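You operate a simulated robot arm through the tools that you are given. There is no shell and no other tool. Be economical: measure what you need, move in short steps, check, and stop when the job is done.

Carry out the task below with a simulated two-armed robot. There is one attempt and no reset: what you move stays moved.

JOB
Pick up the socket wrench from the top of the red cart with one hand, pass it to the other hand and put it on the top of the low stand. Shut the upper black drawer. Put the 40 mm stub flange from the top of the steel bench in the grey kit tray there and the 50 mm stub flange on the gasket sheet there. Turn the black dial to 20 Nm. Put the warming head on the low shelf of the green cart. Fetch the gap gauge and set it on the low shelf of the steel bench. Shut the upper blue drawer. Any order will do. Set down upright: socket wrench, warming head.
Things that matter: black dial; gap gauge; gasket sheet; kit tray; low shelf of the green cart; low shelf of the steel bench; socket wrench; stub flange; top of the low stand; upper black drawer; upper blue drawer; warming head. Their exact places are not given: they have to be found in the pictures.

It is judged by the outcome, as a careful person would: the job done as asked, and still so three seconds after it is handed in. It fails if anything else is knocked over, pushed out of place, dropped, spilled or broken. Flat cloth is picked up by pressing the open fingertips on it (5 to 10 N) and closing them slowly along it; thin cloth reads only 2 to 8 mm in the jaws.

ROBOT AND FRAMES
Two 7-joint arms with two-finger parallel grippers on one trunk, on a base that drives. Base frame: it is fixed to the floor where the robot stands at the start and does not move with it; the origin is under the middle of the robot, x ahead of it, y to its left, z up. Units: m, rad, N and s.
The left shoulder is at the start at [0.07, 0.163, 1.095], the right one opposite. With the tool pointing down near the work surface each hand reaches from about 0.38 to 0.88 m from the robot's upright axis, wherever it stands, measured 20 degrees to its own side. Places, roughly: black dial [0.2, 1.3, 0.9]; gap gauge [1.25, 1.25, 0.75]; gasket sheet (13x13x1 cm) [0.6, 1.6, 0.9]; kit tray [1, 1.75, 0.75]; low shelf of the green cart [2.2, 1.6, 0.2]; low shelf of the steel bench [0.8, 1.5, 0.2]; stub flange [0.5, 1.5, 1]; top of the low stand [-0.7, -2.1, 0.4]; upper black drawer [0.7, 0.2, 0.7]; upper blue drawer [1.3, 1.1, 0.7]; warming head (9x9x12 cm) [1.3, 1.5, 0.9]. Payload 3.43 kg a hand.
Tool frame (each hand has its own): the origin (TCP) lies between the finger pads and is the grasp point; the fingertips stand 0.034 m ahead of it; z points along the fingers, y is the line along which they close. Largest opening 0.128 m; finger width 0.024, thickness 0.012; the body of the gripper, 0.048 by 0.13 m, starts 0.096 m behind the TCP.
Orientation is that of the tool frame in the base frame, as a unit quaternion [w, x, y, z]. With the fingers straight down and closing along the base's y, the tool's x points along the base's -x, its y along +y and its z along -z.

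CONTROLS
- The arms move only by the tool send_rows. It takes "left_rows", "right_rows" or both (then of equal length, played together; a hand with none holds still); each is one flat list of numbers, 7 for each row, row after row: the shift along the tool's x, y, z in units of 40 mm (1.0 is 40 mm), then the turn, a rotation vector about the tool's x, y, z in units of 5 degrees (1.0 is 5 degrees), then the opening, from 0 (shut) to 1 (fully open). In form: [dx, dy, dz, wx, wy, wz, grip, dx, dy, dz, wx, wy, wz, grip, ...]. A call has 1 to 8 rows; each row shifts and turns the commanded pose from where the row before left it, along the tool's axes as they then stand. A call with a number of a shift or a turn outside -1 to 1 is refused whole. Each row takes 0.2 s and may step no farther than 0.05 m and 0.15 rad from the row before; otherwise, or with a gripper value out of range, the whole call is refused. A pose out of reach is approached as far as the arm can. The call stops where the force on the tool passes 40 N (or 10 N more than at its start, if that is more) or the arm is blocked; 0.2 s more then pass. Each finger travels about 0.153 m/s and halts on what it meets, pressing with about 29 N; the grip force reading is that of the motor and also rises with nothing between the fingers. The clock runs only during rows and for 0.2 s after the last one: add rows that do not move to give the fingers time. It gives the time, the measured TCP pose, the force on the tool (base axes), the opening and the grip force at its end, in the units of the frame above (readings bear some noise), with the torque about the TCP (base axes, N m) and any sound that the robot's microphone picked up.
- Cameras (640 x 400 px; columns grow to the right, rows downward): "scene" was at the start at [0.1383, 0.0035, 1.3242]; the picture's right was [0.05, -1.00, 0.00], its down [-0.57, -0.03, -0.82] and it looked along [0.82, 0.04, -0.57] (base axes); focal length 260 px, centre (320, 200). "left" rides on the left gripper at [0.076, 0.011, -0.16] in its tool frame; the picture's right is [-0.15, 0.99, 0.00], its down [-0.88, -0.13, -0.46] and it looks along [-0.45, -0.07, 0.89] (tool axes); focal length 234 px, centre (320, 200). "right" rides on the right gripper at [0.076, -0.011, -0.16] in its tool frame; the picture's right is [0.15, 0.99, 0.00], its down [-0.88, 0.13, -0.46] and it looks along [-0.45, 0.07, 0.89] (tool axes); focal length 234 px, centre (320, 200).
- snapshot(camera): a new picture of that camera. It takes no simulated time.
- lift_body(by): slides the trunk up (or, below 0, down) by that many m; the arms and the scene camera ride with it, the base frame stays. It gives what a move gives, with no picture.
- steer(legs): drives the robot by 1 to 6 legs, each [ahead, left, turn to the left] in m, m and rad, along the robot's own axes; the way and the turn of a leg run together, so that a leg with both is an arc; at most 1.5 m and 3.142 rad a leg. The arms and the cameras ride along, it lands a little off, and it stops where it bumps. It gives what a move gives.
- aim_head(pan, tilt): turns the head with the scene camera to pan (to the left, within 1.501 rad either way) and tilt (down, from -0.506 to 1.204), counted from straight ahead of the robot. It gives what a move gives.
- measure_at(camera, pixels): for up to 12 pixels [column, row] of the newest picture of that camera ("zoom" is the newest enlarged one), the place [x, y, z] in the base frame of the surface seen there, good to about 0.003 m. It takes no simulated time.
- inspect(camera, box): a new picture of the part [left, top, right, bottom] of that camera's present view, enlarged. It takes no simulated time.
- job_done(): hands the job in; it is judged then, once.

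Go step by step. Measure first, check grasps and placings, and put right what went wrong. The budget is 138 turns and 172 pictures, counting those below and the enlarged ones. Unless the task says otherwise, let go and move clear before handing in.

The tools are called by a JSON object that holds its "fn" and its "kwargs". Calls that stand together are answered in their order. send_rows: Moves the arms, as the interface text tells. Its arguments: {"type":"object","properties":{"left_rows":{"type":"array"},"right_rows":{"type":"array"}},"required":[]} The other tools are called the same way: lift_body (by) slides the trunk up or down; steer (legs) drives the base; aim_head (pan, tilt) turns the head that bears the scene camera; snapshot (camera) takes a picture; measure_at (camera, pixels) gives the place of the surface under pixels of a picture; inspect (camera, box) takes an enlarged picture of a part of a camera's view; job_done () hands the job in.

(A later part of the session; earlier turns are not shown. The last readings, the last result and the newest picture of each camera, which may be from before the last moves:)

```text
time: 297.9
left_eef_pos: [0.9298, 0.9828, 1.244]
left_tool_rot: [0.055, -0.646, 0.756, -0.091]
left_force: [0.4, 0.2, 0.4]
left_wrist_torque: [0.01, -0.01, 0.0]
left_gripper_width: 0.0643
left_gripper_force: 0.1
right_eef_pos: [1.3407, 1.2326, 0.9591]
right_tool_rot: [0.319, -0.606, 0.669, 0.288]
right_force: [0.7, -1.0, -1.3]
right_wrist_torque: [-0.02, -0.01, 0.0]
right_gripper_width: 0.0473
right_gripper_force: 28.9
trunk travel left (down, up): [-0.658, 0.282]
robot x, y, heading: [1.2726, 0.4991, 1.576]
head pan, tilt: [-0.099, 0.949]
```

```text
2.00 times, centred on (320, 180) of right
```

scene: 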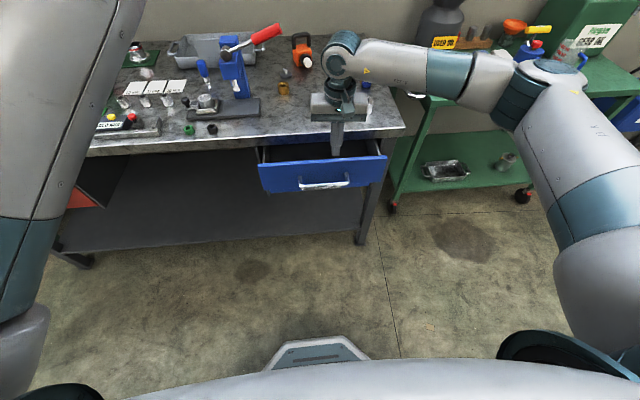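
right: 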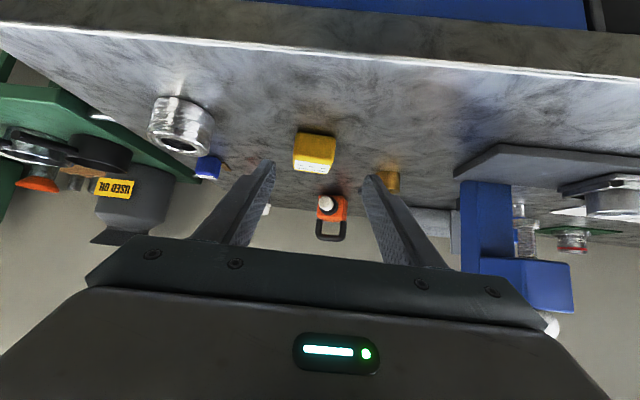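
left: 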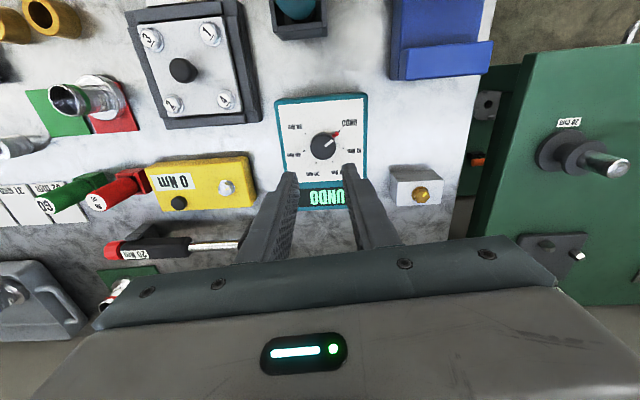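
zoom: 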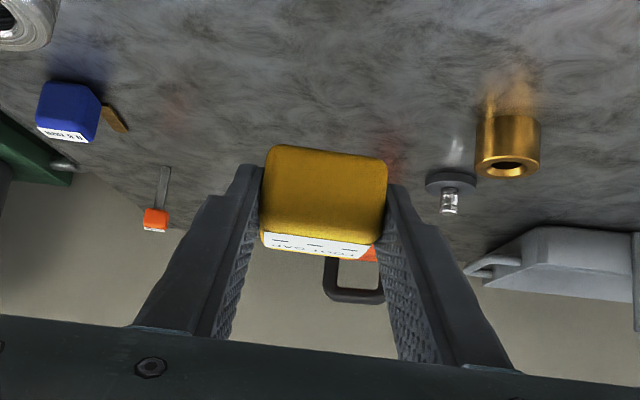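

Gauge held at 47 mm. I retract the right hand over the bench edge, tuck the left hand, and strafe left to open shelf space.

{"fn": "send_rows", "kwargs": {"right_rows": [0.6, 0, -0.72, 0, 0, 0, 0, 0.6, 0, -0.72, 0, 0, 0, 0, 0.6, 0, -0.72, 0, 0, 0, 0, 0.6, 0, -0.72, 0, 0, 0, 0, 0.6, 0, -0.72, 0, 0, 0, 0], "left_rows": [0.6, 0, -0.6, 0, 0, 0, 0.5, 0.6, 0, -0.6, 0, 0, 0, 0.5, 0.6, 0, -0.6, 0, 0, 0, 0.5, 0, 0, -0.6, 0, 0, 0, 0.5, 0, 0, 0, 0, 0, 0, 0.5]}}

{"fn": "steer", "kwargs": {"legs": [[0, 0.32, 0]]}}

{"fn": "aim_head", "kwargs": {"pan": -0.1, "tilt": 1.05}}

{"fn": "snapshot", "kwargs": {"camera": "scene"}}

```text
time: 299.1
left_eef_pos: [0.8952, 0.9183, 1.3399]
left_tool_rot: [0.055, -0.646, 0.756, -0.092]
left_force: [-0.3, 0.3, 0.7]
left_wrist_torque: [0.03, -0.07, 0.02]
left_gripper_width: 0.0639
left_gripper_force: 0.1
right_eef_pos: [1.3215, 1.0471, 0.9574]
right_tool_rot: [0.32, -0.606, 0.669, 0.288]
right_force: [-0.8, -0.8, -0.1]
right_wrist_torque: [-0.05, -0.02, 0.0]
right_gripper_width: 0.0475
right_gripper_force: 29.2
trunk travel left (down, up): [-0.658, 0.282]
robot x, y, heading: [1.2684, 0.4965, 1.576]
head pan, tilt: [-0.099, 0.949]
```

```text
time: 301.2
left_eef_pos: [0.5822, 0.9236, 1.3402]
left_tool_rot: [0.053, -0.64, 0.761, -0.092]
left_force: [-0.4, 0.7, -0.2]
left_wrist_torque: [0.01, -0.01, -0.02]
left_gripper_width: 0.0639
left_gripper_force: 0.0
right_eef_pos: [1.0099, 1.0466, 0.9561]
right_tool_rot: [0.321, -0.602, 0.673, 0.286]
right_force: [0.3, 0.6, -0.6]
right_wrist_torque: [-0.03, 0.0, 0.0]
right_gripper_width: 0.0476
right_gripper_force: 29.2
trunk travel left (down, up): [-0.658, 0.282]
robot x, y, heading: [0.9492, 0.4961, 1.564]
head pan, tilt: [-0.099, 0.949]
```

```text
time: 301.9
left_eef_pos: [0.5836, 0.9247, 1.3398]
left_tool_rot: [0.054, -0.64, 0.761, -0.092]
left_force: [-0.2, 0.0, 0.1]
left_wrist_torque: [-0.03, -0.03, -0.01]
left_gripper_width: 0.064
left_gripper_force: 0.0
right_eef_pos: [1.0081, 1.0458, 0.9569]
right_tool_rot: [0.321, -0.601, 0.673, 0.286]
right_force: [-0.5, -0.3, -1.0]
right_wrist_torque: [-0.04, 0.01, -0.05]
right_gripper_width: 0.0474
right_gripper_force: 29.0
trunk travel left (down, up): [-0.658, 0.282]
robot x, y, heading: [0.9479, 0.4942, 1.565]
head pan, tilt: [-0.099, 1.051]
```

```text
33 pictures are left
```

scene: 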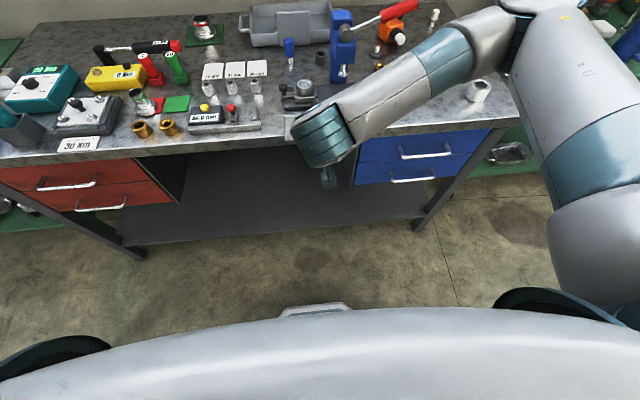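

The right forearm overhangs the bench, so I'll instead lower the hand while standing back at x≈1.27, and slide it in under the drawers. I measure the shelf edge and legs first.

{"fn": "measure_at", "kwargs": {"camera": "scene", "pixels": [[250, 236], [400, 218], [320, 210], [400, 200], [380, 185], [425, 205], [480, 22], [545, 10]]}}

{"fn": "steer", "kwargs": {"legs": [[0, -0.3, 0], [-0.32, 0, 0]]}}

{"fn": "lift_body", "kwargs": {"by": -0.3}}

{"fn": "snapshot", "kwargs": {"camera": "scene"}}

```text
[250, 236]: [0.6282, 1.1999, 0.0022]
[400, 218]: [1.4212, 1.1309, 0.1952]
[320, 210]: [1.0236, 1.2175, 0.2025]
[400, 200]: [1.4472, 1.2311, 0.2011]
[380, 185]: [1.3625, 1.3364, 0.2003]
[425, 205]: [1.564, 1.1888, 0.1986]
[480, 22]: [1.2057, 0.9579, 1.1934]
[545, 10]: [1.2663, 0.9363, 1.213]
```

```text
time: 305.4
left_eef_pos: [0.9331, 0.7106, 1.341]
left_tool_rot: [0.049, -0.621, 0.777, -0.092]
left_force: [0.7, 0.5, 0.3]
left_wrist_torque: [-0.01, 0.08, 0.03]
left_gripper_width: 0.0639
left_gripper_force: 0.0
right_eef_pos: [1.362, 0.8114, 0.9545]
right_tool_rot: [0.327, -0.584, 0.689, 0.278]
right_force: [0.5, 0.4, -1.1]
right_wrist_torque: [0.0, 0.05, 0.01]
right_gripper_width: 0.0476
right_gripper_force: 28.2
trunk travel left (down, up): [-0.658, 0.282]
robot x, y, heading: [1.2706, 0.267, 1.512]
head pan, tilt: [-0.099, 1.051]
stopped in leg 2: the robot was blocked; the commanded pose is now the measured one
```

```text
time: 308.4
left_eef_pos: [0.927, 0.7098, 1.04]
left_tool_rot: [0.051, -0.622, 0.776, -0.093]
left_force: [0.3, -0.6, 0.2]
left_wrist_torque: [0.04, -0.03, 0.03]
left_gripper_width: 0.0639
left_gripper_force: 0.0
right_eef_pos: [1.3583, 0.8101, 0.6565]
right_tool_rot: [0.329, -0.584, 0.689, 0.277]
right_force: [0.0, 0.5, -0.2]
right_wrist_torque: [-0.04, 0.0, 0.0]
right_gripper_width: 0.0475
right_gripper_force: 29.3
trunk travel left (down, up): [-0.358, 0.582]
robot x, y, heading: [1.2742, 0.2641, 1.517]
head pan, tilt: [-0.099, 1.051]
```

```text
32 pictures are left
```

scene: 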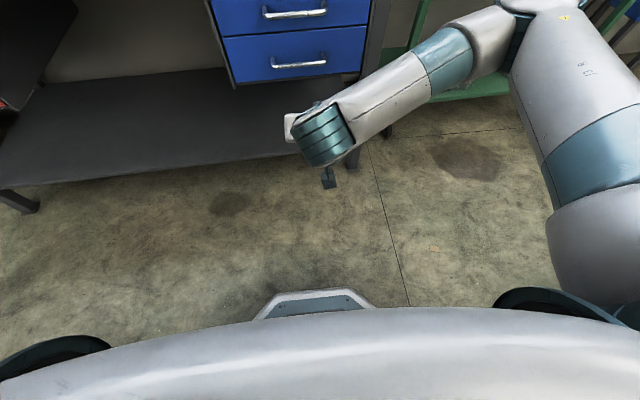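

The base bumped something behind (likely the cart); I ease forward, lower the trunk here, and check the cart afterwards.

{"fn": "steer", "kwargs": {"legs": [[0.1, -0.03, 0.05]]}}

{"fn": "lift_body", "kwargs": {"by": -0.34}}

{"fn": "aim_head", "kwargs": {"pan": 1.5, "tilt": 0.8}}

{"fn": "snapshot", "kwargs": {"camera": "scene"}}

```text
time: 309.6
left_eef_pos: [0.9384, 0.7944, 1.0404]
left_tool_rot: [0.053, -0.64, 0.761, -0.093]
left_force: [-0.3, 0.1, 0.2]
left_wrist_torque: [-0.08, 0.06, 0.0]
left_gripper_width: 0.0638
left_gripper_force: 0.0
right_eef_pos: [1.3642, 0.916, 0.6549]
right_tool_rot: [0.32, -0.602, 0.674, 0.284]
right_force: [0.2, 0.7, -1.3]
right_wrist_torque: [-0.03, 0.01, 0.01]
right_gripper_width: 0.0477
right_gripper_force: 28.8
trunk travel left (down, up): [-0.358, 0.582]
robot x, y, heading: [1.3065, 0.3667, 1.571]
head pan, tilt: [-0.099, 1.051]
```

```text
time: 312.9
left_eef_pos: [0.9391, 0.7939, 0.7004]
left_tool_rot: [0.053, -0.641, 0.76, -0.092]
left_force: [0.2, -0.1, -0.1]
left_wrist_torque: [0.01, -0.01, 0.02]
left_gripper_width: 0.0641
left_gripper_force: 0.1
right_eef_pos: [1.3645, 0.9164, 0.3166]
right_tool_rot: [0.32, -0.601, 0.674, 0.285]
right_force: [-0.4, -0.3, -0.7]
right_wrist_torque: [-0.06, 0.02, -0.01]
right_gripper_width: 0.0477
right_gripper_force: 28.5
trunk travel left (down, up): [-0.018, 0.922]
robot x, y, heading: [1.3043, 0.3674, 1.56]
head pan, tilt: [-0.099, 1.051]
```

```text
time: 314.6
left_eef_pos: [0.9384, 0.7934, 0.7001]
left_tool_rot: [0.053, -0.64, 0.761, -0.091]
left_force: [0.2, 0.2, 0.0]
left_wrist_torque: [0.02, 0.02, 0.0]
left_gripper_width: 0.0641
left_gripper_force: 0.1
right_eef_pos: [1.3654, 0.9153, 0.3162]
right_tool_rot: [0.321, -0.601, 0.673, 0.286]
right_force: [-0.2, -0.1, -1.7]
right_wrist_torque: [-0.03, 0.0, 0.02]
right_gripper_width: 0.0476
right_gripper_force: 29.2
trunk travel left (down, up): [-0.018, 0.922]
robot x, y, heading: [1.3076, 0.3633, 1.562]
head pan, tilt: [1.499, 0.799]
```

```text
31 pictures are left
```

scene: 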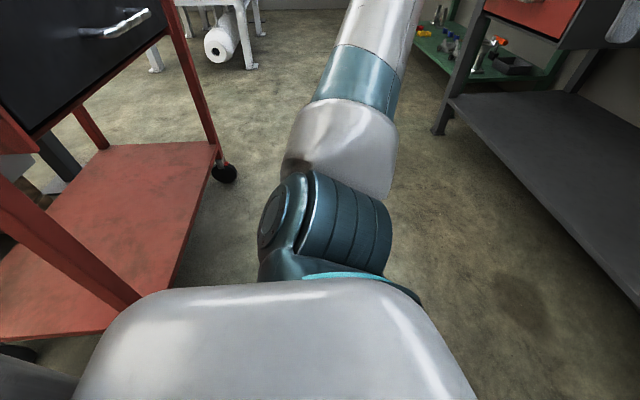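

I measure the cart's edge to see whether it moved (its left side was at y≈0.11–0.12).

{"fn": "measure_at", "kwargs": {"camera": "scene", "pixels": [[170, 20], [140, 70], [212, 150], [130, 300], [120, 290], [155, 10], [60, 60]]}}

```text
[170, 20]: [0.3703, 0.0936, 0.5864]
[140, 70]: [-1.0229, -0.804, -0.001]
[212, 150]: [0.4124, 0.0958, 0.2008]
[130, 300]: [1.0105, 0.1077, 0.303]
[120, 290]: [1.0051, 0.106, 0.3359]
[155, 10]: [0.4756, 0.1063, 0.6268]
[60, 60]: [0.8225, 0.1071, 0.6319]
```

The cart hasn't moved. I drive forward a bit, strafe left to x≈0.94, with the hand low in front of the shelf.

{"fn": "steer", "kwargs": {"legs": [[0.12, 0, 0.005], [0, 0.36, 0]]}}

{"fn": "aim_head", "kwargs": {"pan": -0.1, "tilt": 0.6}}

{"fn": "snapshot", "kwargs": {"camera": "scene"}}

```text
time: 317.7
left_eef_pos: [0.581, 0.9132, 0.7001]
left_tool_rot: [0.054, -0.643, 0.759, -0.091]
left_force: [0.9, -0.4, 0.6]
left_wrist_torque: [0.01, -0.05, -0.03]
left_gripper_width: 0.064
left_gripper_force: 0.1
right_eef_pos: [1.0071, 1.0377, 0.3166]
right_tool_rot: [0.32, -0.604, 0.671, 0.287]
right_force: [-0.4, 0.5, -1.8]
right_wrist_torque: [-0.04, 0.01, 0.0]
right_gripper_width: 0.0475
right_gripper_force: 29.4
trunk travel left (down, up): [-0.018, 0.922]
robot x, y, heading: [0.9525, 0.4859, 1.568]
head pan, tilt: [1.499, 0.799]
```

```text
time: 319.4
left_eef_pos: [0.5829, 0.9123, 0.6995]
left_tool_rot: [0.053, -0.642, 0.759, -0.092]
left_force: [-0.4, 1.0, -0.5]
left_wrist_torque: [-0.01, 0.0, 0.03]
left_gripper_width: 0.064
left_gripper_force: 0.0
right_eef_pos: [1.008, 1.0376, 0.3164]
right_tool_rot: [0.32, -0.604, 0.672, 0.287]
right_force: [0.2, 0.1, -0.6]
right_wrist_torque: [-0.03, 0.0, -0.05]
right_gripper_width: 0.0477
right_gripper_force: 28.8
trunk travel left (down, up): [-0.018, 0.922]
robot x, y, heading: [0.9523, 0.4869, 1.567]
head pan, tilt: [-0.099, 0.6]
```

```text
30 pictures are left
```

scene: 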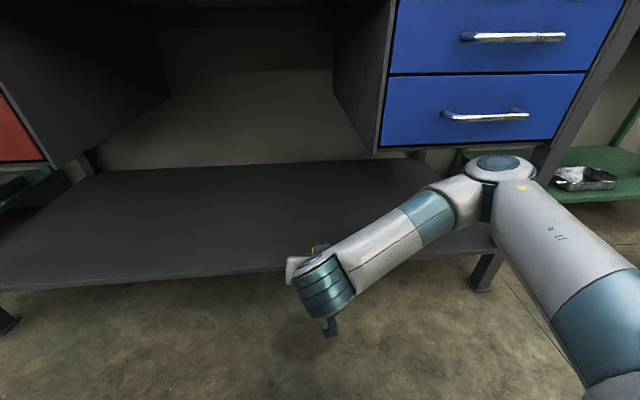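

I extend the arm forward over the shelf, then lower toward it.

{"fn": "send_rows", "kwargs": {"right_rows": [-0.6, 0, 0.715, 0, 0, 0, 0, -0.6, 0, 0.715, 0, 0, 0, 0, -0.6, 0, 0.715, 0, 0, 0, 0, -0.6, 0, 0.715, 0, 0, 0, 0, 0.5, 0, 0.42, 0, 0, 0, 0, 0.5, 0, 0.42, 0, 0, 0, 0, 0, 0, 0, 0, 0, 0, 0]}}

{"fn": "snapshot", "kwargs": {"camera": "right"}}

{"fn": "snapshot", "kwargs": {"camera": "scene"}}

```text
time: 321.0
left_eef_pos: [0.5825, 0.9114, 0.7004]
left_tool_rot: [0.053, -0.643, 0.759, -0.091]
left_force: [-0.2, 0.0, -0.1]
left_wrist_torque: [0.01, -0.02, -0.01]
left_gripper_width: 0.0639
left_gripper_force: 0.0
right_eef_pos: [1.0233, 1.1901, 0.2662]
right_tool_rot: [0.32, -0.604, 0.671, 0.287]
right_force: [-1.3, 0.2, -1.0]
right_wrist_torque: [0.0, 0.01, 0.02]
right_gripper_width: 0.0475
right_gripper_force: 29.2
trunk travel left (down, up): [-0.018, 0.922]
robot x, y, heading: [0.9515, 0.4867, 1.569]
head pan, tilt: [-0.099, 0.6]
```

```text
29 pictures are left
```

right: 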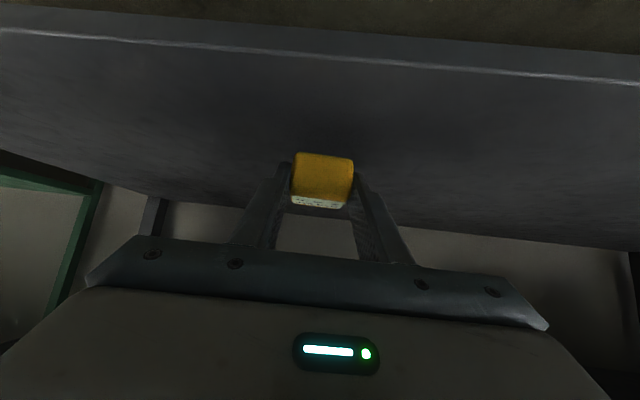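

```text
28 pictures are left
```

scene: 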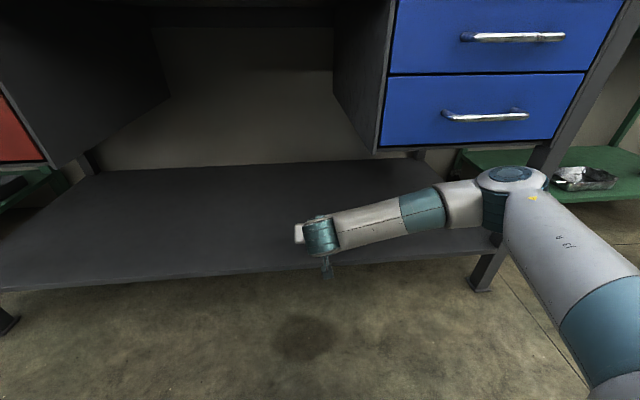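

I lower the last 2.5 cm in steps to contact.

{"fn": "send_rows", "kwargs": {"right_rows": [0.19, 0, 0.16, 0, 0, 0, 0, 0.15, 0, 0.13, 0, 0, 0, 0, 0, 0, 0, 0, 0, 0, 0]}}

{"fn": "send_rows", "kwargs": {"right_rows": [0.06, 0, 0.05, 0, 0, 0, 0, 0, 0, 0, 0, 0, 0, 0]}}

{"fn": "send_rows", "kwargs": {"right_rows": [0.06, 0, 0.05, 0, 0, 0, 0, 0, 0, 0, 0, 0, 0, 0]}}

{"fn": "send_rows", "kwargs": {"right_rows": [0.05, 0, 0.04, 0, 0, 0, 0, 0, 0, 0, 0, 0, 0, 0]}}

```text
time: 321.8
left_eef_pos: [0.5827, 0.9127, 0.7009]
left_tool_rot: [0.054, -0.643, 0.758, -0.092]
left_force: [0.2, -0.2, 0.1]
left_wrist_torque: [0.01, 0.04, 0.01]
left_gripper_width: 0.0636
left_gripper_force: 0.0
right_eef_pos: [1.024, 1.1896, 0.2488]
right_tool_rot: [0.321, -0.603, 0.672, 0.286]
right_force: [-0.2, -0.1, -0.9]
right_wrist_torque: [0.0, 0.0, 0.01]
right_gripper_width: 0.0477
right_gripper_force: 29.0
trunk travel left (down, up): [-0.018, 0.922]
robot x, y, heading: [0.9547, 0.488, 1.568]
head pan, tilt: [-0.099, 0.6]
```

```text
time: 322.4
left_eef_pos: [0.5829, 0.9123, 0.7003]
left_tool_rot: [0.054, -0.643, 0.759, -0.092]
left_force: [-0.2, -0.3, 0.3]
left_wrist_torque: [0.04, 0.05, 0.0]
left_gripper_width: 0.064
left_gripper_force: 0.1
right_eef_pos: [1.0249, 1.1887, 0.2451]
right_tool_rot: [0.32, -0.604, 0.671, 0.287]
right_force: [-1.0, -0.2, -0.7]
right_wrist_torque: [-0.01, -0.02, 0.04]
right_gripper_width: 0.0475
right_gripper_force: 29.3
trunk travel left (down, up): [-0.018, 0.922]
robot x, y, heading: [0.9513, 0.4882, 1.567]
head pan, tilt: [-0.099, 0.6]
```

```text
time: 323.0
left_eef_pos: [0.5834, 0.9134, 0.7009]
left_tool_rot: [0.054, -0.643, 0.759, -0.091]
left_force: [-0.7, 0.5, 0.5]
left_wrist_torque: [0.01, -0.03, 0.02]
left_gripper_width: 0.0642
left_gripper_force: 0.0
right_eef_pos: [1.0231, 1.1881, 0.2417]
right_tool_rot: [0.32, -0.604, 0.671, 0.287]
right_force: [-0.1, 0.1, -1.1]
right_wrist_torque: [-0.02, 0.0, 0.02]
right_gripper_width: 0.0476
right_gripper_force: 29.3
trunk travel left (down, up): [-0.018, 0.922]
robot x, y, heading: [0.9518, 0.4841, 1.569]
head pan, tilt: [-0.099, 0.6]
```

```text
time: 323.6
left_eef_pos: [0.581, 0.9124, 0.7002]
left_tool_rot: [0.053, -0.642, 0.759, -0.092]
left_force: [-0.8, 0.7, -0.4]
left_wrist_torque: [0.04, 0.01, -0.02]
left_gripper_width: 0.0638
left_gripper_force: 0.1
right_eef_pos: [1.0244, 1.1881, 0.239]
right_tool_rot: [0.32, -0.604, 0.672, 0.287]
right_force: [0.3, -0.3, -0.8]
right_wrist_torque: [-0.03, 0.03, -0.03]
right_gripper_width: 0.0476
right_gripper_force: 29.3
trunk travel left (down, up): [-0.018, 0.922]
robot x, y, heading: [0.9554, 0.4845, 1.571]
head pan, tilt: [-0.099, 0.6]
```

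{"fn": "send_rows", "kwargs": {"right_rows": [0.04, 0, 0.035, 0, 0, 0, 0, 0, 0, 0, 0, 0, 0, 0]}}

{"fn": "send_rows", "kwargs": {"right_rows": [0.04, 0, 0.035, 0, 0, 0, 0, 0, 0, 0, 0, 0, 0, 0]}}

{"fn": "inspect", "kwargs": {"camera": "right", "box": [220, 80, 420, 280]}}

```text
time: 324.2
left_eef_pos: [0.5825, 0.9137, 0.6994]
left_tool_rot: [0.053, -0.643, 0.759, -0.092]
left_force: [-0.3, 0.1, -1.6]
left_wrist_torque: [-0.02, 0.0, 0.0]
left_gripper_width: 0.0641
left_gripper_force: 0.0
right_eef_pos: [1.0233, 1.1875, 0.2376]
right_tool_rot: [0.32, -0.604, 0.671, 0.288]
right_force: [0.0, -0.3, -1.5]
right_wrist_torque: [-0.01, 0.01, -0.02]
right_gripper_width: 0.0475
right_gripper_force: 29.2
trunk travel left (down, up): [-0.018, 0.922]
robot x, y, heading: [0.9518, 0.4883, 1.568]
head pan, tilt: [-0.099, 0.6]
```

```text
time: 324.8
left_eef_pos: [0.5833, 0.9127, 0.7004]
left_tool_rot: [0.055, -0.642, 0.759, -0.092]
left_force: [0.0, 0.6, 0.0]
left_wrist_torque: [-0.01, -0.01, 0.0]
left_gripper_width: 0.064
left_gripper_force: 0.0
right_eef_pos: [1.0238, 1.1879, 0.2349]
right_tool_rot: [0.32, -0.604, 0.671, 0.287]
right_force: [0.9, 0.2, -0.7]
right_wrist_torque: [-0.03, -0.02, -0.04]
right_gripper_width: 0.0475
right_gripper_force: 29.0
trunk travel left (down, up): [-0.018, 0.922]
robot x, y, heading: [0.9519, 0.4897, 1.571]
head pan, tilt: [-0.099, 0.6]
```

```text
2.00 times, centred on (320, 180) of right
5 turns are left
```

zoom: 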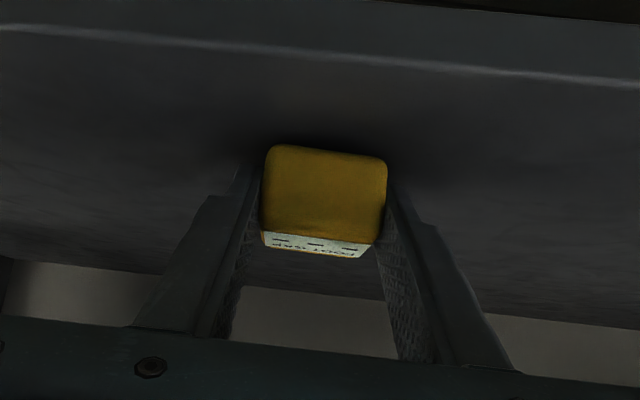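

The gauge is essentially at shelf level. With few turns left I batch: set it down, withdraw, raise up, turn the hand for a top grasp of the warming head's handle, and move there to look.

{"fn": "send_rows", "kwargs": {"right_rows": [0.05, 0, 0.045, 0, 0, 0, 0, 0.05, 0, 0.045, 0, 0, 0, 0, 0, 0, 0, 0, 0, 0, 0]}}

{"fn": "send_rows", "kwargs": {"right_rows": [0, 0, 0, 0, 0, 0, 0.3, 0, 0, 0, 0, 0, 0, 0.5, 0, 0, 0, 0, 0, 0, 0.7, 0, 0, 0, 0, 0, 0, 0.7]}}

{"fn": "send_rows", "kwargs": {"right_rows": [0, 0, -0.5, 0, 0, 0, 0.7, 0, 0, -0.9, 0, 0, 0, 0.7, 0, 0, -0.9, 0, 0, 0, 0.7, 0, 0, -0.4, 0, 0, 0, 0.7, 0.6, 0, -0.72, 0, 0, 0, 0.7, 0.6, 0, -0.72, 0, 0, 0, 0.7]}}

{"fn": "inspect", "kwargs": {"camera": "right", "box": [200, 60, 440, 240]}}

{"fn": "lift_body", "kwargs": {"by": 0.4}}

{"fn": "lift_body", "kwargs": {"by": 0.3}}

{"fn": "send_rows", "kwargs": {"right_rows": [0, 0, 0, 0, 1, 0, 0.7, 0, 0, 0, 0, 1, 0, 0.7, 0, 0, 0, 0, 1, 0, 0.7, 0, 0, 0, 0, 1, 0, 0.7, 0, 0, 0, 0, 1, 0, 0.7, 0, 0, 0, 0, 1, 0, 0.7, 0, 0, 0, 0, 1, 0, 0.7, 0, 0, 0, 0, 1, 0, 0.7]}}

{"fn": "send_rows", "kwargs": {"right_rows": [0, 0, 0, 0, 1, 0, 0.7, 0, 0, 0, 0, 1, 0, 0.7, 0, 0, -0.9, 0, 0, 0, 0.7, 0, 0, -0.9, 0, 0, 0, 0.7, 0, 0, -0.9, 0, 0, 0, 0.7, 0, 0, -0.9, 0, 0, 0, 0.7, 0, 0, -0.9, 0, 0, 0, 0.7]}}

{"fn": "send_rows", "kwargs": {"right_rows": [0, 0, 0, 0, 0, 1, 0.7, 0, 0, 0, 0, 0, 1, 0.7, 0, 0, 0, 0, 0, 1, 0.7, 0, 0, 0, 0, 0, 1, 0.7, 0, 0, 0, 0, 0, 1, 0.7, 0, 0, 0, 0, 0, 1, 0.7, 0, 0, 0, 0, 0, 1, 0.7, 0, 0, 0, 0, 0, 1, 0.7]}}

{"fn": "send_rows", "kwargs": {"right_rows": [0, 0, 0, 0, 0, 1, 0.7, 0, 0, 0, 0, 0, 1, 0.7, 0, 0, 0, 0, 0, 1, 0.7, 0, 0, 0, 0, 0, 1, 0.7, 0, 0, 0, 0, 0, 1, 0.7, 0, 0, 0, 0, 0, 1, 0.7, 0, 0, 0, 0, 0, 1, 0.7, 0, 0, 0, 0, 0, 1, 0.7]}}

{"fn": "steer", "kwargs": {"legs": [[0, -0.3, 0], [0.31, 0, 0]]}}

{"fn": "snapshot", "kwargs": {"camera": "right"}}

{"fn": "measure_at", "kwargs": {"camera": "right", "pixels": [[390, 120], [410, 120], [430, 120], [450, 120], [390, 140], [410, 140], [430, 140], [450, 140], [390, 160], [410, 160], [430, 160], [450, 160]]}}

{"fn": "aim_head", "kwargs": {"pan": -0.1, "tilt": 0.72}}

{"fn": "inspect", "kwargs": {"camera": "scene", "box": [250, 140, 390, 260]}}

{"fn": "measure_at", "kwargs": {"camera": "zoom", "pixels": [[260, 140], [320, 140], [380, 140], [260, 170], [320, 170], [380, 170], [260, 200], [320, 200], [380, 200], [260, 240], [320, 240], [380, 240]]}}

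{"fn": "aim_head", "kwargs": {"pan": -0.7, "tilt": 0.75}}

{"fn": "snapshot", "kwargs": {"camera": "scene"}}

{"fn": "measure_at", "kwargs": {"camera": "scene", "pixels": [[240, 100], [280, 100], [320, 100], [360, 100], [240, 140], [280, 140], [320, 140], [360, 140], [240, 180], [280, 180], [320, 180], [360, 180]]}}

```text
time: 325.6
left_eef_pos: [0.583, 0.9121, 0.6997]
left_tool_rot: [0.054, -0.643, 0.759, -0.091]
left_force: [0.6, 0.2, 0.2]
left_wrist_torque: [0.02, -0.01, 0.0]
left_gripper_width: 0.0639
left_gripper_force: 0.1
right_eef_pos: [1.0235, 1.1883, 0.2316]
right_tool_rot: [0.321, -0.603, 0.671, 0.287]
right_force: [0.4, -3.3, 5.0]
right_wrist_torque: [0.21, 0.06, -0.04]
right_gripper_width: 0.0479
right_gripper_force: 29.2
trunk travel left (down, up): [-0.018, 0.922]
robot x, y, heading: [0.9477, 0.4869, 1.567]
head pan, tilt: [-0.099, 0.6]
```

```text
time: 326.6
left_eef_pos: [0.5817, 0.9119, 0.7011]
left_tool_rot: [0.054, -0.642, 0.759, -0.091]
left_force: [0.4, 0.5, 0.2]
left_wrist_torque: [-0.01, 0.03, -0.03]
left_gripper_width: 0.064
left_gripper_force: 0.1
right_eef_pos: [1.024, 1.1891, 0.2303]
right_tool_rot: [0.32, -0.604, 0.671, 0.287]
right_force: [4.0, -3.3, 6.1]
right_wrist_torque: [0.11, 0.14, 0.02]
right_gripper_width: 0.087
right_gripper_force: 0.0
trunk travel left (down, up): [-0.018, 0.922]
robot x, y, heading: [0.9521, 0.4848, 1.571]
head pan, tilt: [-0.099, 0.6]
```

```text
time: 328.0
left_eef_pos: [0.5825, 0.912, 0.699]
left_tool_rot: [0.054, -0.642, 0.759, -0.091]
left_force: [1.0, 0.1, -0.3]
left_wrist_torque: [-0.03, 0.03, 0.05]
left_gripper_width: 0.0641
left_gripper_force: 0.0
right_eef_pos: [1.0036, 1.0301, 0.2993]
right_tool_rot: [0.32, -0.604, 0.671, 0.287]
right_force: [0.4, -0.2, -0.7]
right_wrist_torque: [-0.02, 0.01, -0.02]
right_gripper_width: 0.0896
right_gripper_force: 0.0
trunk travel left (down, up): [-0.018, 0.922]
robot x, y, heading: [0.9528, 0.4878, 1.567]
head pan, tilt: [-0.099, 0.6]
```

```text
2.22 times, centred on (320, 150) of right
```

zoom: 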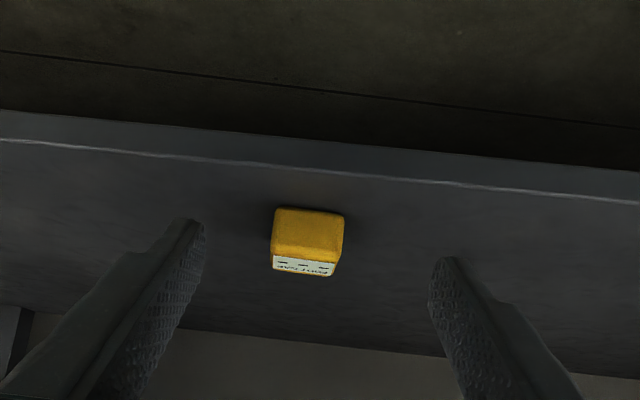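

```text
time: 331.8
left_eef_pos: [0.5833, 0.9128, 1.1003]
left_tool_rot: [0.054, -0.643, 0.759, -0.092]
left_force: [0.4, 0.0, 0.0]
left_wrist_torque: [0.01, 0.0, 0.0]
left_gripper_width: 0.064
left_gripper_force: 0.2
right_eef_pos: [1.0038, 1.03, 0.6989]
right_tool_rot: [0.32, -0.604, 0.671, 0.287]
right_force: [0.1, 0.0, -0.4]
right_wrist_torque: [-0.02, 0.0, -0.02]
right_gripper_width: 0.0893
right_gripper_force: 0.0
trunk travel left (down, up): [-0.418, 0.522]
robot x, y, heading: [0.9502, 0.4852, 1.567]
head pan, tilt: [-0.099, 0.6]
```

```text
time: 334.8
left_eef_pos: [0.5824, 0.913, 1.4003]
left_tool_rot: [0.054, -0.643, 0.759, -0.092]
left_force: [0.1, 1.1, 0.5]
left_wrist_torque: [0.01, 0.04, -0.03]
left_gripper_width: 0.0641
left_gripper_force: 0.1
right_eef_pos: [1.0029, 1.0295, 0.9991]
right_tool_rot: [0.32, -0.604, 0.671, 0.288]
right_force: [-1.0, -0.2, -0.5]
right_wrist_torque: [0.02, -0.03, -0.02]
right_gripper_width: 0.0893
right_gripper_force: 0.0
trunk travel left (down, up): [-0.718, 0.222]
robot x, y, heading: [0.9515, 0.4861, 1.572]
head pan, tilt: [-0.099, 0.6]
```

```text
time: 336.6
left_eef_pos: [0.5813, 0.9134, 1.4003]
left_tool_rot: [0.053, -0.643, 0.759, -0.092]
left_force: [0.1, 0.0, -0.2]
left_wrist_torque: [-0.04, 0.01, 0.01]
left_gripper_width: 0.0639
left_gripper_force: 0.2
right_eef_pos: [1.0031, 1.0305, 0.9983]
right_tool_rot: [0.071, -0.665, 0.741, 0.062]
right_force: [-0.4, -1.2, 0.0]
right_wrist_torque: [0.0, 0.01, -0.01]
right_gripper_width: 0.0896
right_gripper_force: 0.1
trunk travel left (down, up): [-0.718, 0.222]
robot x, y, heading: [0.9555, 0.4852, 1.572]
head pan, tilt: [-0.099, 0.6]
```

```text
time: 338.2
left_eef_pos: [0.582, 0.9128, 1.3993]
left_tool_rot: [0.053, -0.642, 0.759, -0.091]
left_force: [0.6, 0.1, 0.0]
left_wrist_torque: [-0.01, 0.0, 0.0]
left_gripper_width: 0.0639
left_gripper_force: 0.2
right_eef_pos: [1.0055, 1.027, 1.1803]
right_tool_rot: [0.005, -0.668, 0.744, 0.005]
right_force: [-0.1, 0.1, 0.0]
right_wrist_torque: [0.01, -0.01, -0.01]
right_gripper_width: 0.0894
right_gripper_force: 0.1
trunk travel left (down, up): [-0.718, 0.222]
robot x, y, heading: [0.9516, 0.4881, 1.568]
head pan, tilt: [-0.099, 0.6]
```

```text
time: 340.0
left_eef_pos: [0.5814, 0.9133, 1.4014]
left_tool_rot: [0.054, -0.643, 0.759, -0.092]
left_force: [-0.6, 0.3, 0.3]
left_wrist_torque: [-0.03, -0.02, -0.02]
left_gripper_width: 0.0638
left_gripper_force: 0.0
right_eef_pos: [1.003, 1.0275, 1.179]
right_tool_rot: [0.004, -0.373, 0.928, 0.006]
right_force: [-0.2, 0.0, -0.2]
right_wrist_torque: [-0.02, 0.01, 0.01]
right_gripper_width: 0.0897
right_gripper_force: 0.1
trunk travel left (down, up): [-0.718, 0.222]
robot x, y, heading: [0.9565, 0.4846, 1.568]
head pan, tilt: [-0.099, 0.6]
```

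```text
time: 341.8
left_eef_pos: [0.5824, 0.9133, 1.4008]
left_tool_rot: [0.053, -0.643, 0.759, -0.092]
left_force: [-0.7, -1.1, -0.1]
left_wrist_torque: [0.0, 0.0, -0.05]
left_gripper_width: 0.0639
left_gripper_force: 0.0
right_eef_pos: [1.0023, 1.0267, 1.1793]
right_tool_rot: [0.001, -0.033, 0.999, 0.007]
right_force: [1.1, -0.3, -1.0]
right_wrist_torque: [0.01, -0.01, 0.01]
right_gripper_width: 0.0897
right_gripper_force: 0.0
trunk travel left (down, up): [-0.718, 0.222]
robot x, y, heading: [0.9501, 0.4919, 1.573]
head pan, tilt: [-0.099, 0.6]
```

```text
time: 345.6
left_eef_pos: [0.8844, 1.2259, 1.4004]
left_tool_rot: [0.055, -0.642, 0.759, -0.092]
left_force: [-0.2, 0.5, -0.2]
left_wrist_torque: [0.01, 0.05, 0.03]
left_gripper_width: 0.0642
left_gripper_force: 0.0
right_eef_pos: [1.3062, 1.3406, 1.1793]
right_tool_rot: [0.001, -0.034, 0.999, 0.008]
right_force: [0.3, 0.3, 0.5]
right_wrist_torque: [0.02, 0.02, -0.02]
right_gripper_width: 0.0895
right_gripper_force: 0.0
trunk travel left (down, up): [-0.718, 0.222]
robot x, y, heading: [1.2564, 0.8013, 1.571]
head pan, tilt: [-0.099, 0.6]
```

```text
25 pictures are left
```

right: 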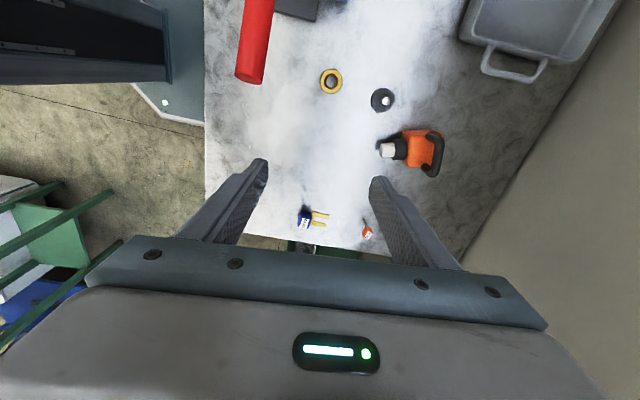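

```text
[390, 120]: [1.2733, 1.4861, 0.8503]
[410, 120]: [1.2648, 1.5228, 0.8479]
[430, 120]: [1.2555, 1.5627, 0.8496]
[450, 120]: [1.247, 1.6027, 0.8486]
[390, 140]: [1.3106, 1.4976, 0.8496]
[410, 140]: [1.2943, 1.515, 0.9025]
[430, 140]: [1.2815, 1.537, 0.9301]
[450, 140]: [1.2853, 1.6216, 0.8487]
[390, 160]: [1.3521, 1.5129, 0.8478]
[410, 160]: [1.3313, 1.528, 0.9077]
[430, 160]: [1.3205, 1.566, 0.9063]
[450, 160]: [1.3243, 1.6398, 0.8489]
```

```text
time: 346.3
left_eef_pos: [0.8849, 1.2279, 1.401]
left_tool_rot: [0.054, -0.643, 0.758, -0.092]
left_force: [1.1, 0.5, -0.3]
left_wrist_torque: [-0.03, -0.03, 0.03]
left_gripper_width: 0.0638
left_gripper_force: 0.1
right_eef_pos: [1.3056, 1.3437, 1.1787]
right_tool_rot: [0.002, -0.034, 0.999, 0.007]
right_force: [0.1, -0.2, 0.7]
right_wrist_torque: [-0.03, 0.02, 0.01]
right_gripper_width: 0.0896
right_gripper_force: 0.1
trunk travel left (down, up): [-0.718, 0.222]
robot x, y, heading: [1.2542, 0.8022, 1.572]
head pan, tilt: [-0.099, 0.721]
```

```text
3.33 times, centred on (320, 200) of scene
```

zoom: 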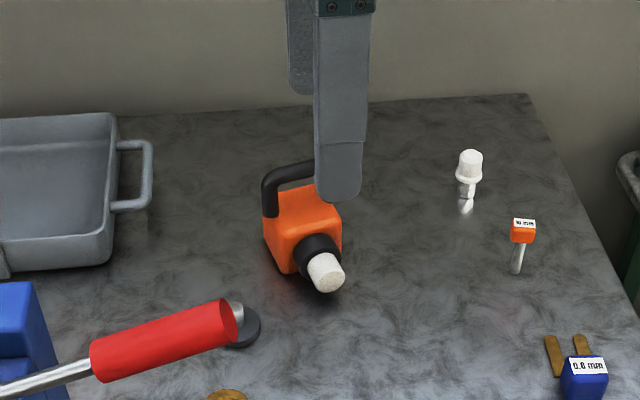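

```text
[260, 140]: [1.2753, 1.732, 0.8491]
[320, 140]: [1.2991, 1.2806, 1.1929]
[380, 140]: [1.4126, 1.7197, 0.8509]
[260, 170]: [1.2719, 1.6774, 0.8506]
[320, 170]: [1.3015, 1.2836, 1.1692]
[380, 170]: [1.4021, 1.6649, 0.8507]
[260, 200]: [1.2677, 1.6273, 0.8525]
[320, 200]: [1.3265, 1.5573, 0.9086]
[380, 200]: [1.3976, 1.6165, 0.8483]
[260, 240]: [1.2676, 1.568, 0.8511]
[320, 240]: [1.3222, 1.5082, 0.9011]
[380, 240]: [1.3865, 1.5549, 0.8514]
```

```text
time: 347.3
left_eef_pos: [0.885, 1.2268, 1.3997]
left_tool_rot: [0.053, -0.643, 0.758, -0.092]
left_force: [-0.1, 0.5, 0.2]
left_wrist_torque: [-0.01, 0.0, -0.03]
left_gripper_width: 0.0641
left_gripper_force: 0.0
right_eef_pos: [1.3055, 1.342, 1.1796]
right_tool_rot: [0.001, -0.034, 0.999, 0.007]
right_force: [-0.7, 0.8, -0.3]
right_wrist_torque: [0.02, -0.04, 0.02]
right_gripper_width: 0.0894
right_gripper_force: 0.1
trunk travel left (down, up): [-0.718, 0.222]
robot x, y, heading: [1.2546, 0.8027, 1.566]
head pan, tilt: [-0.7, 0.75]
```

```text
23 pictures are left
```

scene: 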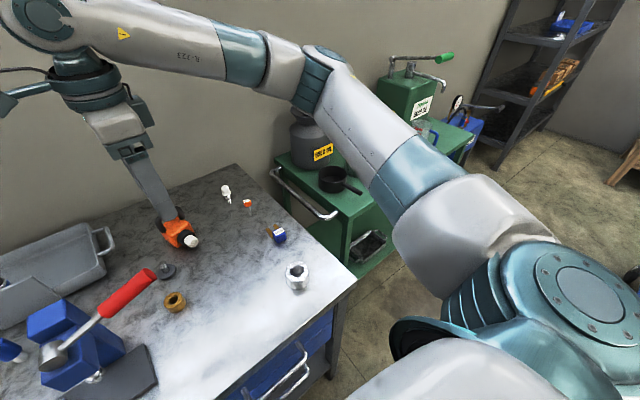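

```text
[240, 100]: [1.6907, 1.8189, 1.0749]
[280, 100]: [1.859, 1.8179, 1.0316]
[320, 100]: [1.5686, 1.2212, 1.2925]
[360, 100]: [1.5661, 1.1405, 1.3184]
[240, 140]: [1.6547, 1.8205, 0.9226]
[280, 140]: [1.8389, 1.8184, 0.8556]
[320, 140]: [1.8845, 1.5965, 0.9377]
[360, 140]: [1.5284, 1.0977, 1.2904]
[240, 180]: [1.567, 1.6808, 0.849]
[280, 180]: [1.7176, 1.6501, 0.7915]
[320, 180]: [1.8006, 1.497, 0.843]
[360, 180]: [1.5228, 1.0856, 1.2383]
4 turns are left
```

The gauge rests on the low shelf. The head's handle bar runs about 36° off x, centred near (1.295,1.548,~0.955); I move above it, align the fingers across it, lower part way and look.

{"fn": "send_rows", "kwargs": {"right_rows": [0, 0.86, 0, 0, 0, 0, 0.6, 0, 0.86, 0, 0, 0, 0, 0.6, 0, 0.86, 0, 0, 0, 0, 0.6, 0, 0.86, 0, 0, 0, 0, 0.6, 0, 0.86, 0, 0, 0, 0, 0.6, -0.09, 0.86, 0, 0, 0, 0, 0.6]}}

{"fn": "send_rows", "kwargs": {"right_rows": [0, 0, 0, 0, 0, -1, 0.6, 0, 0, 0, 0, 0, -1, 0.6, 0, 0, 0, 0, 0, -1, 0.6, 0, 0, 0, 0, 0, -1, 0.6, 0, 0, 0, 0, 0, -1, 0.6, 0, 0, 0, 0, 0, -1, 0.6, 0, 0, 0, 0, 0, -0.4, 0.6]}}

{"fn": "lift_body", "kwargs": {"by": -0.15}}

{"fn": "snapshot", "kwargs": {"camera": "right"}}

{"fn": "measure_at", "kwargs": {"camera": "right", "pixels": [[296, 150], [312, 150], [328, 150], [344, 150], [296, 162], [312, 162], [328, 162], [344, 162], [296, 176], [312, 176], [328, 176], [344, 176]]}}

{"fn": "inspect", "kwargs": {"camera": "right", "box": [240, 90, 400, 220]}}

```text
time: 348.7
left_eef_pos: [0.883, 1.2285, 1.3992]
left_tool_rot: [0.054, -0.643, 0.758, -0.092]
left_force: [-0.1, -0.5, 0.5]
left_wrist_torque: [-0.01, 0.02, -0.03]
left_gripper_width: 0.0642
left_gripper_force: 0.0
right_eef_pos: [1.2936, 1.5472, 1.1819]
right_tool_rot: [0.003, -0.035, 0.999, 0.007]
right_force: [-1.1, 0.6, 0.2]
right_wrist_torque: [0.01, -0.01, 0.01]
right_gripper_width: 0.0769
right_gripper_force: 0.0
trunk travel left (down, up): [-0.718, 0.222]
robot x, y, heading: [1.2536, 0.7987, 1.57]
head pan, tilt: [-0.7, 0.75]
```

```text
time: 350.3
left_eef_pos: [0.8838, 1.2271, 1.4]
left_tool_rot: [0.053, -0.643, 0.758, -0.091]
left_force: [-0.9, 0.7, 0.1]
left_wrist_torque: [0.0, -0.01, -0.03]
left_gripper_width: 0.0636
left_gripper_force: 0.0
right_eef_pos: [1.2941, 1.5475, 1.1812]
right_tool_rot: [0.004, -0.309, 0.951, 0.006]
right_force: [0.3, 0.6, 1.4]
right_wrist_torque: [0.0, 0.0, -0.01]
right_gripper_width: 0.0766
right_gripper_force: 0.0
trunk travel left (down, up): [-0.718, 0.222]
robot x, y, heading: [1.2538, 0.8017, 1.572]
head pan, tilt: [-0.7, 0.75]
```

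```text
time: 352.0
left_eef_pos: [0.8856, 1.2269, 1.2491]
left_tool_rot: [0.053, -0.643, 0.758, -0.092]
left_force: [0.4, 0.1, -0.8]
left_wrist_torque: [0.0, 0.0, -0.02]
left_gripper_width: 0.0639
left_gripper_force: 0.1
right_eef_pos: [1.2946, 1.5464, 1.0329]
right_tool_rot: [0.003, -0.309, 0.951, 0.007]
right_force: [-1.0, -0.4, -0.2]
right_wrist_torque: [-0.02, 0.0, -0.01]
right_gripper_width: 0.0766
right_gripper_force: 0.0
trunk travel left (down, up): [-0.568, 0.372]
robot x, y, heading: [1.2566, 0.8034, 1.573]
head pan, tilt: [-0.7, 0.75]
```

```text
22 pictures are left
```

right: 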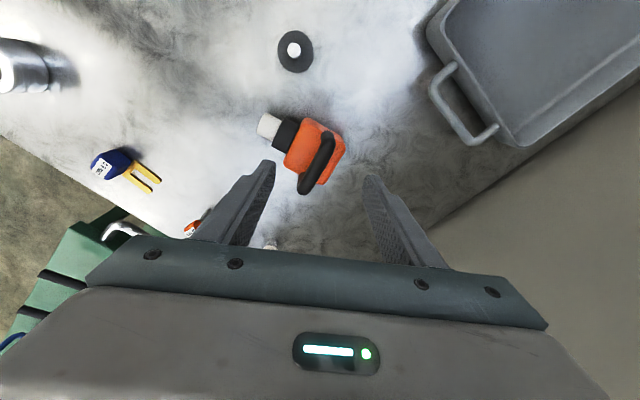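

```text
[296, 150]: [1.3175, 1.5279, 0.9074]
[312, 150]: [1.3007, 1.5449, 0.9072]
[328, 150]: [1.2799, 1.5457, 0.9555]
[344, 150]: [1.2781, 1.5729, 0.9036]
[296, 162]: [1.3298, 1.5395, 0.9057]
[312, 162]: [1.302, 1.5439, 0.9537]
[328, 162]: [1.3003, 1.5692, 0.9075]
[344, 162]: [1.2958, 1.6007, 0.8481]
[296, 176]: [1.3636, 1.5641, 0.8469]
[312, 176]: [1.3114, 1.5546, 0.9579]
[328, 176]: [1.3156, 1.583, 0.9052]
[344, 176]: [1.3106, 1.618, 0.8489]
```

```text
3.08 times, centred on (320, 155) of right
3 turns are left
```

zoom: 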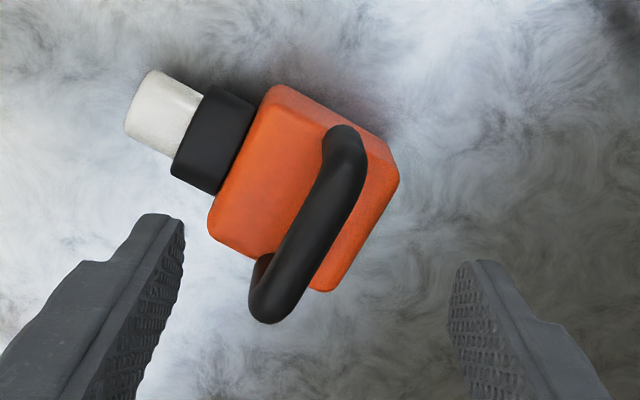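

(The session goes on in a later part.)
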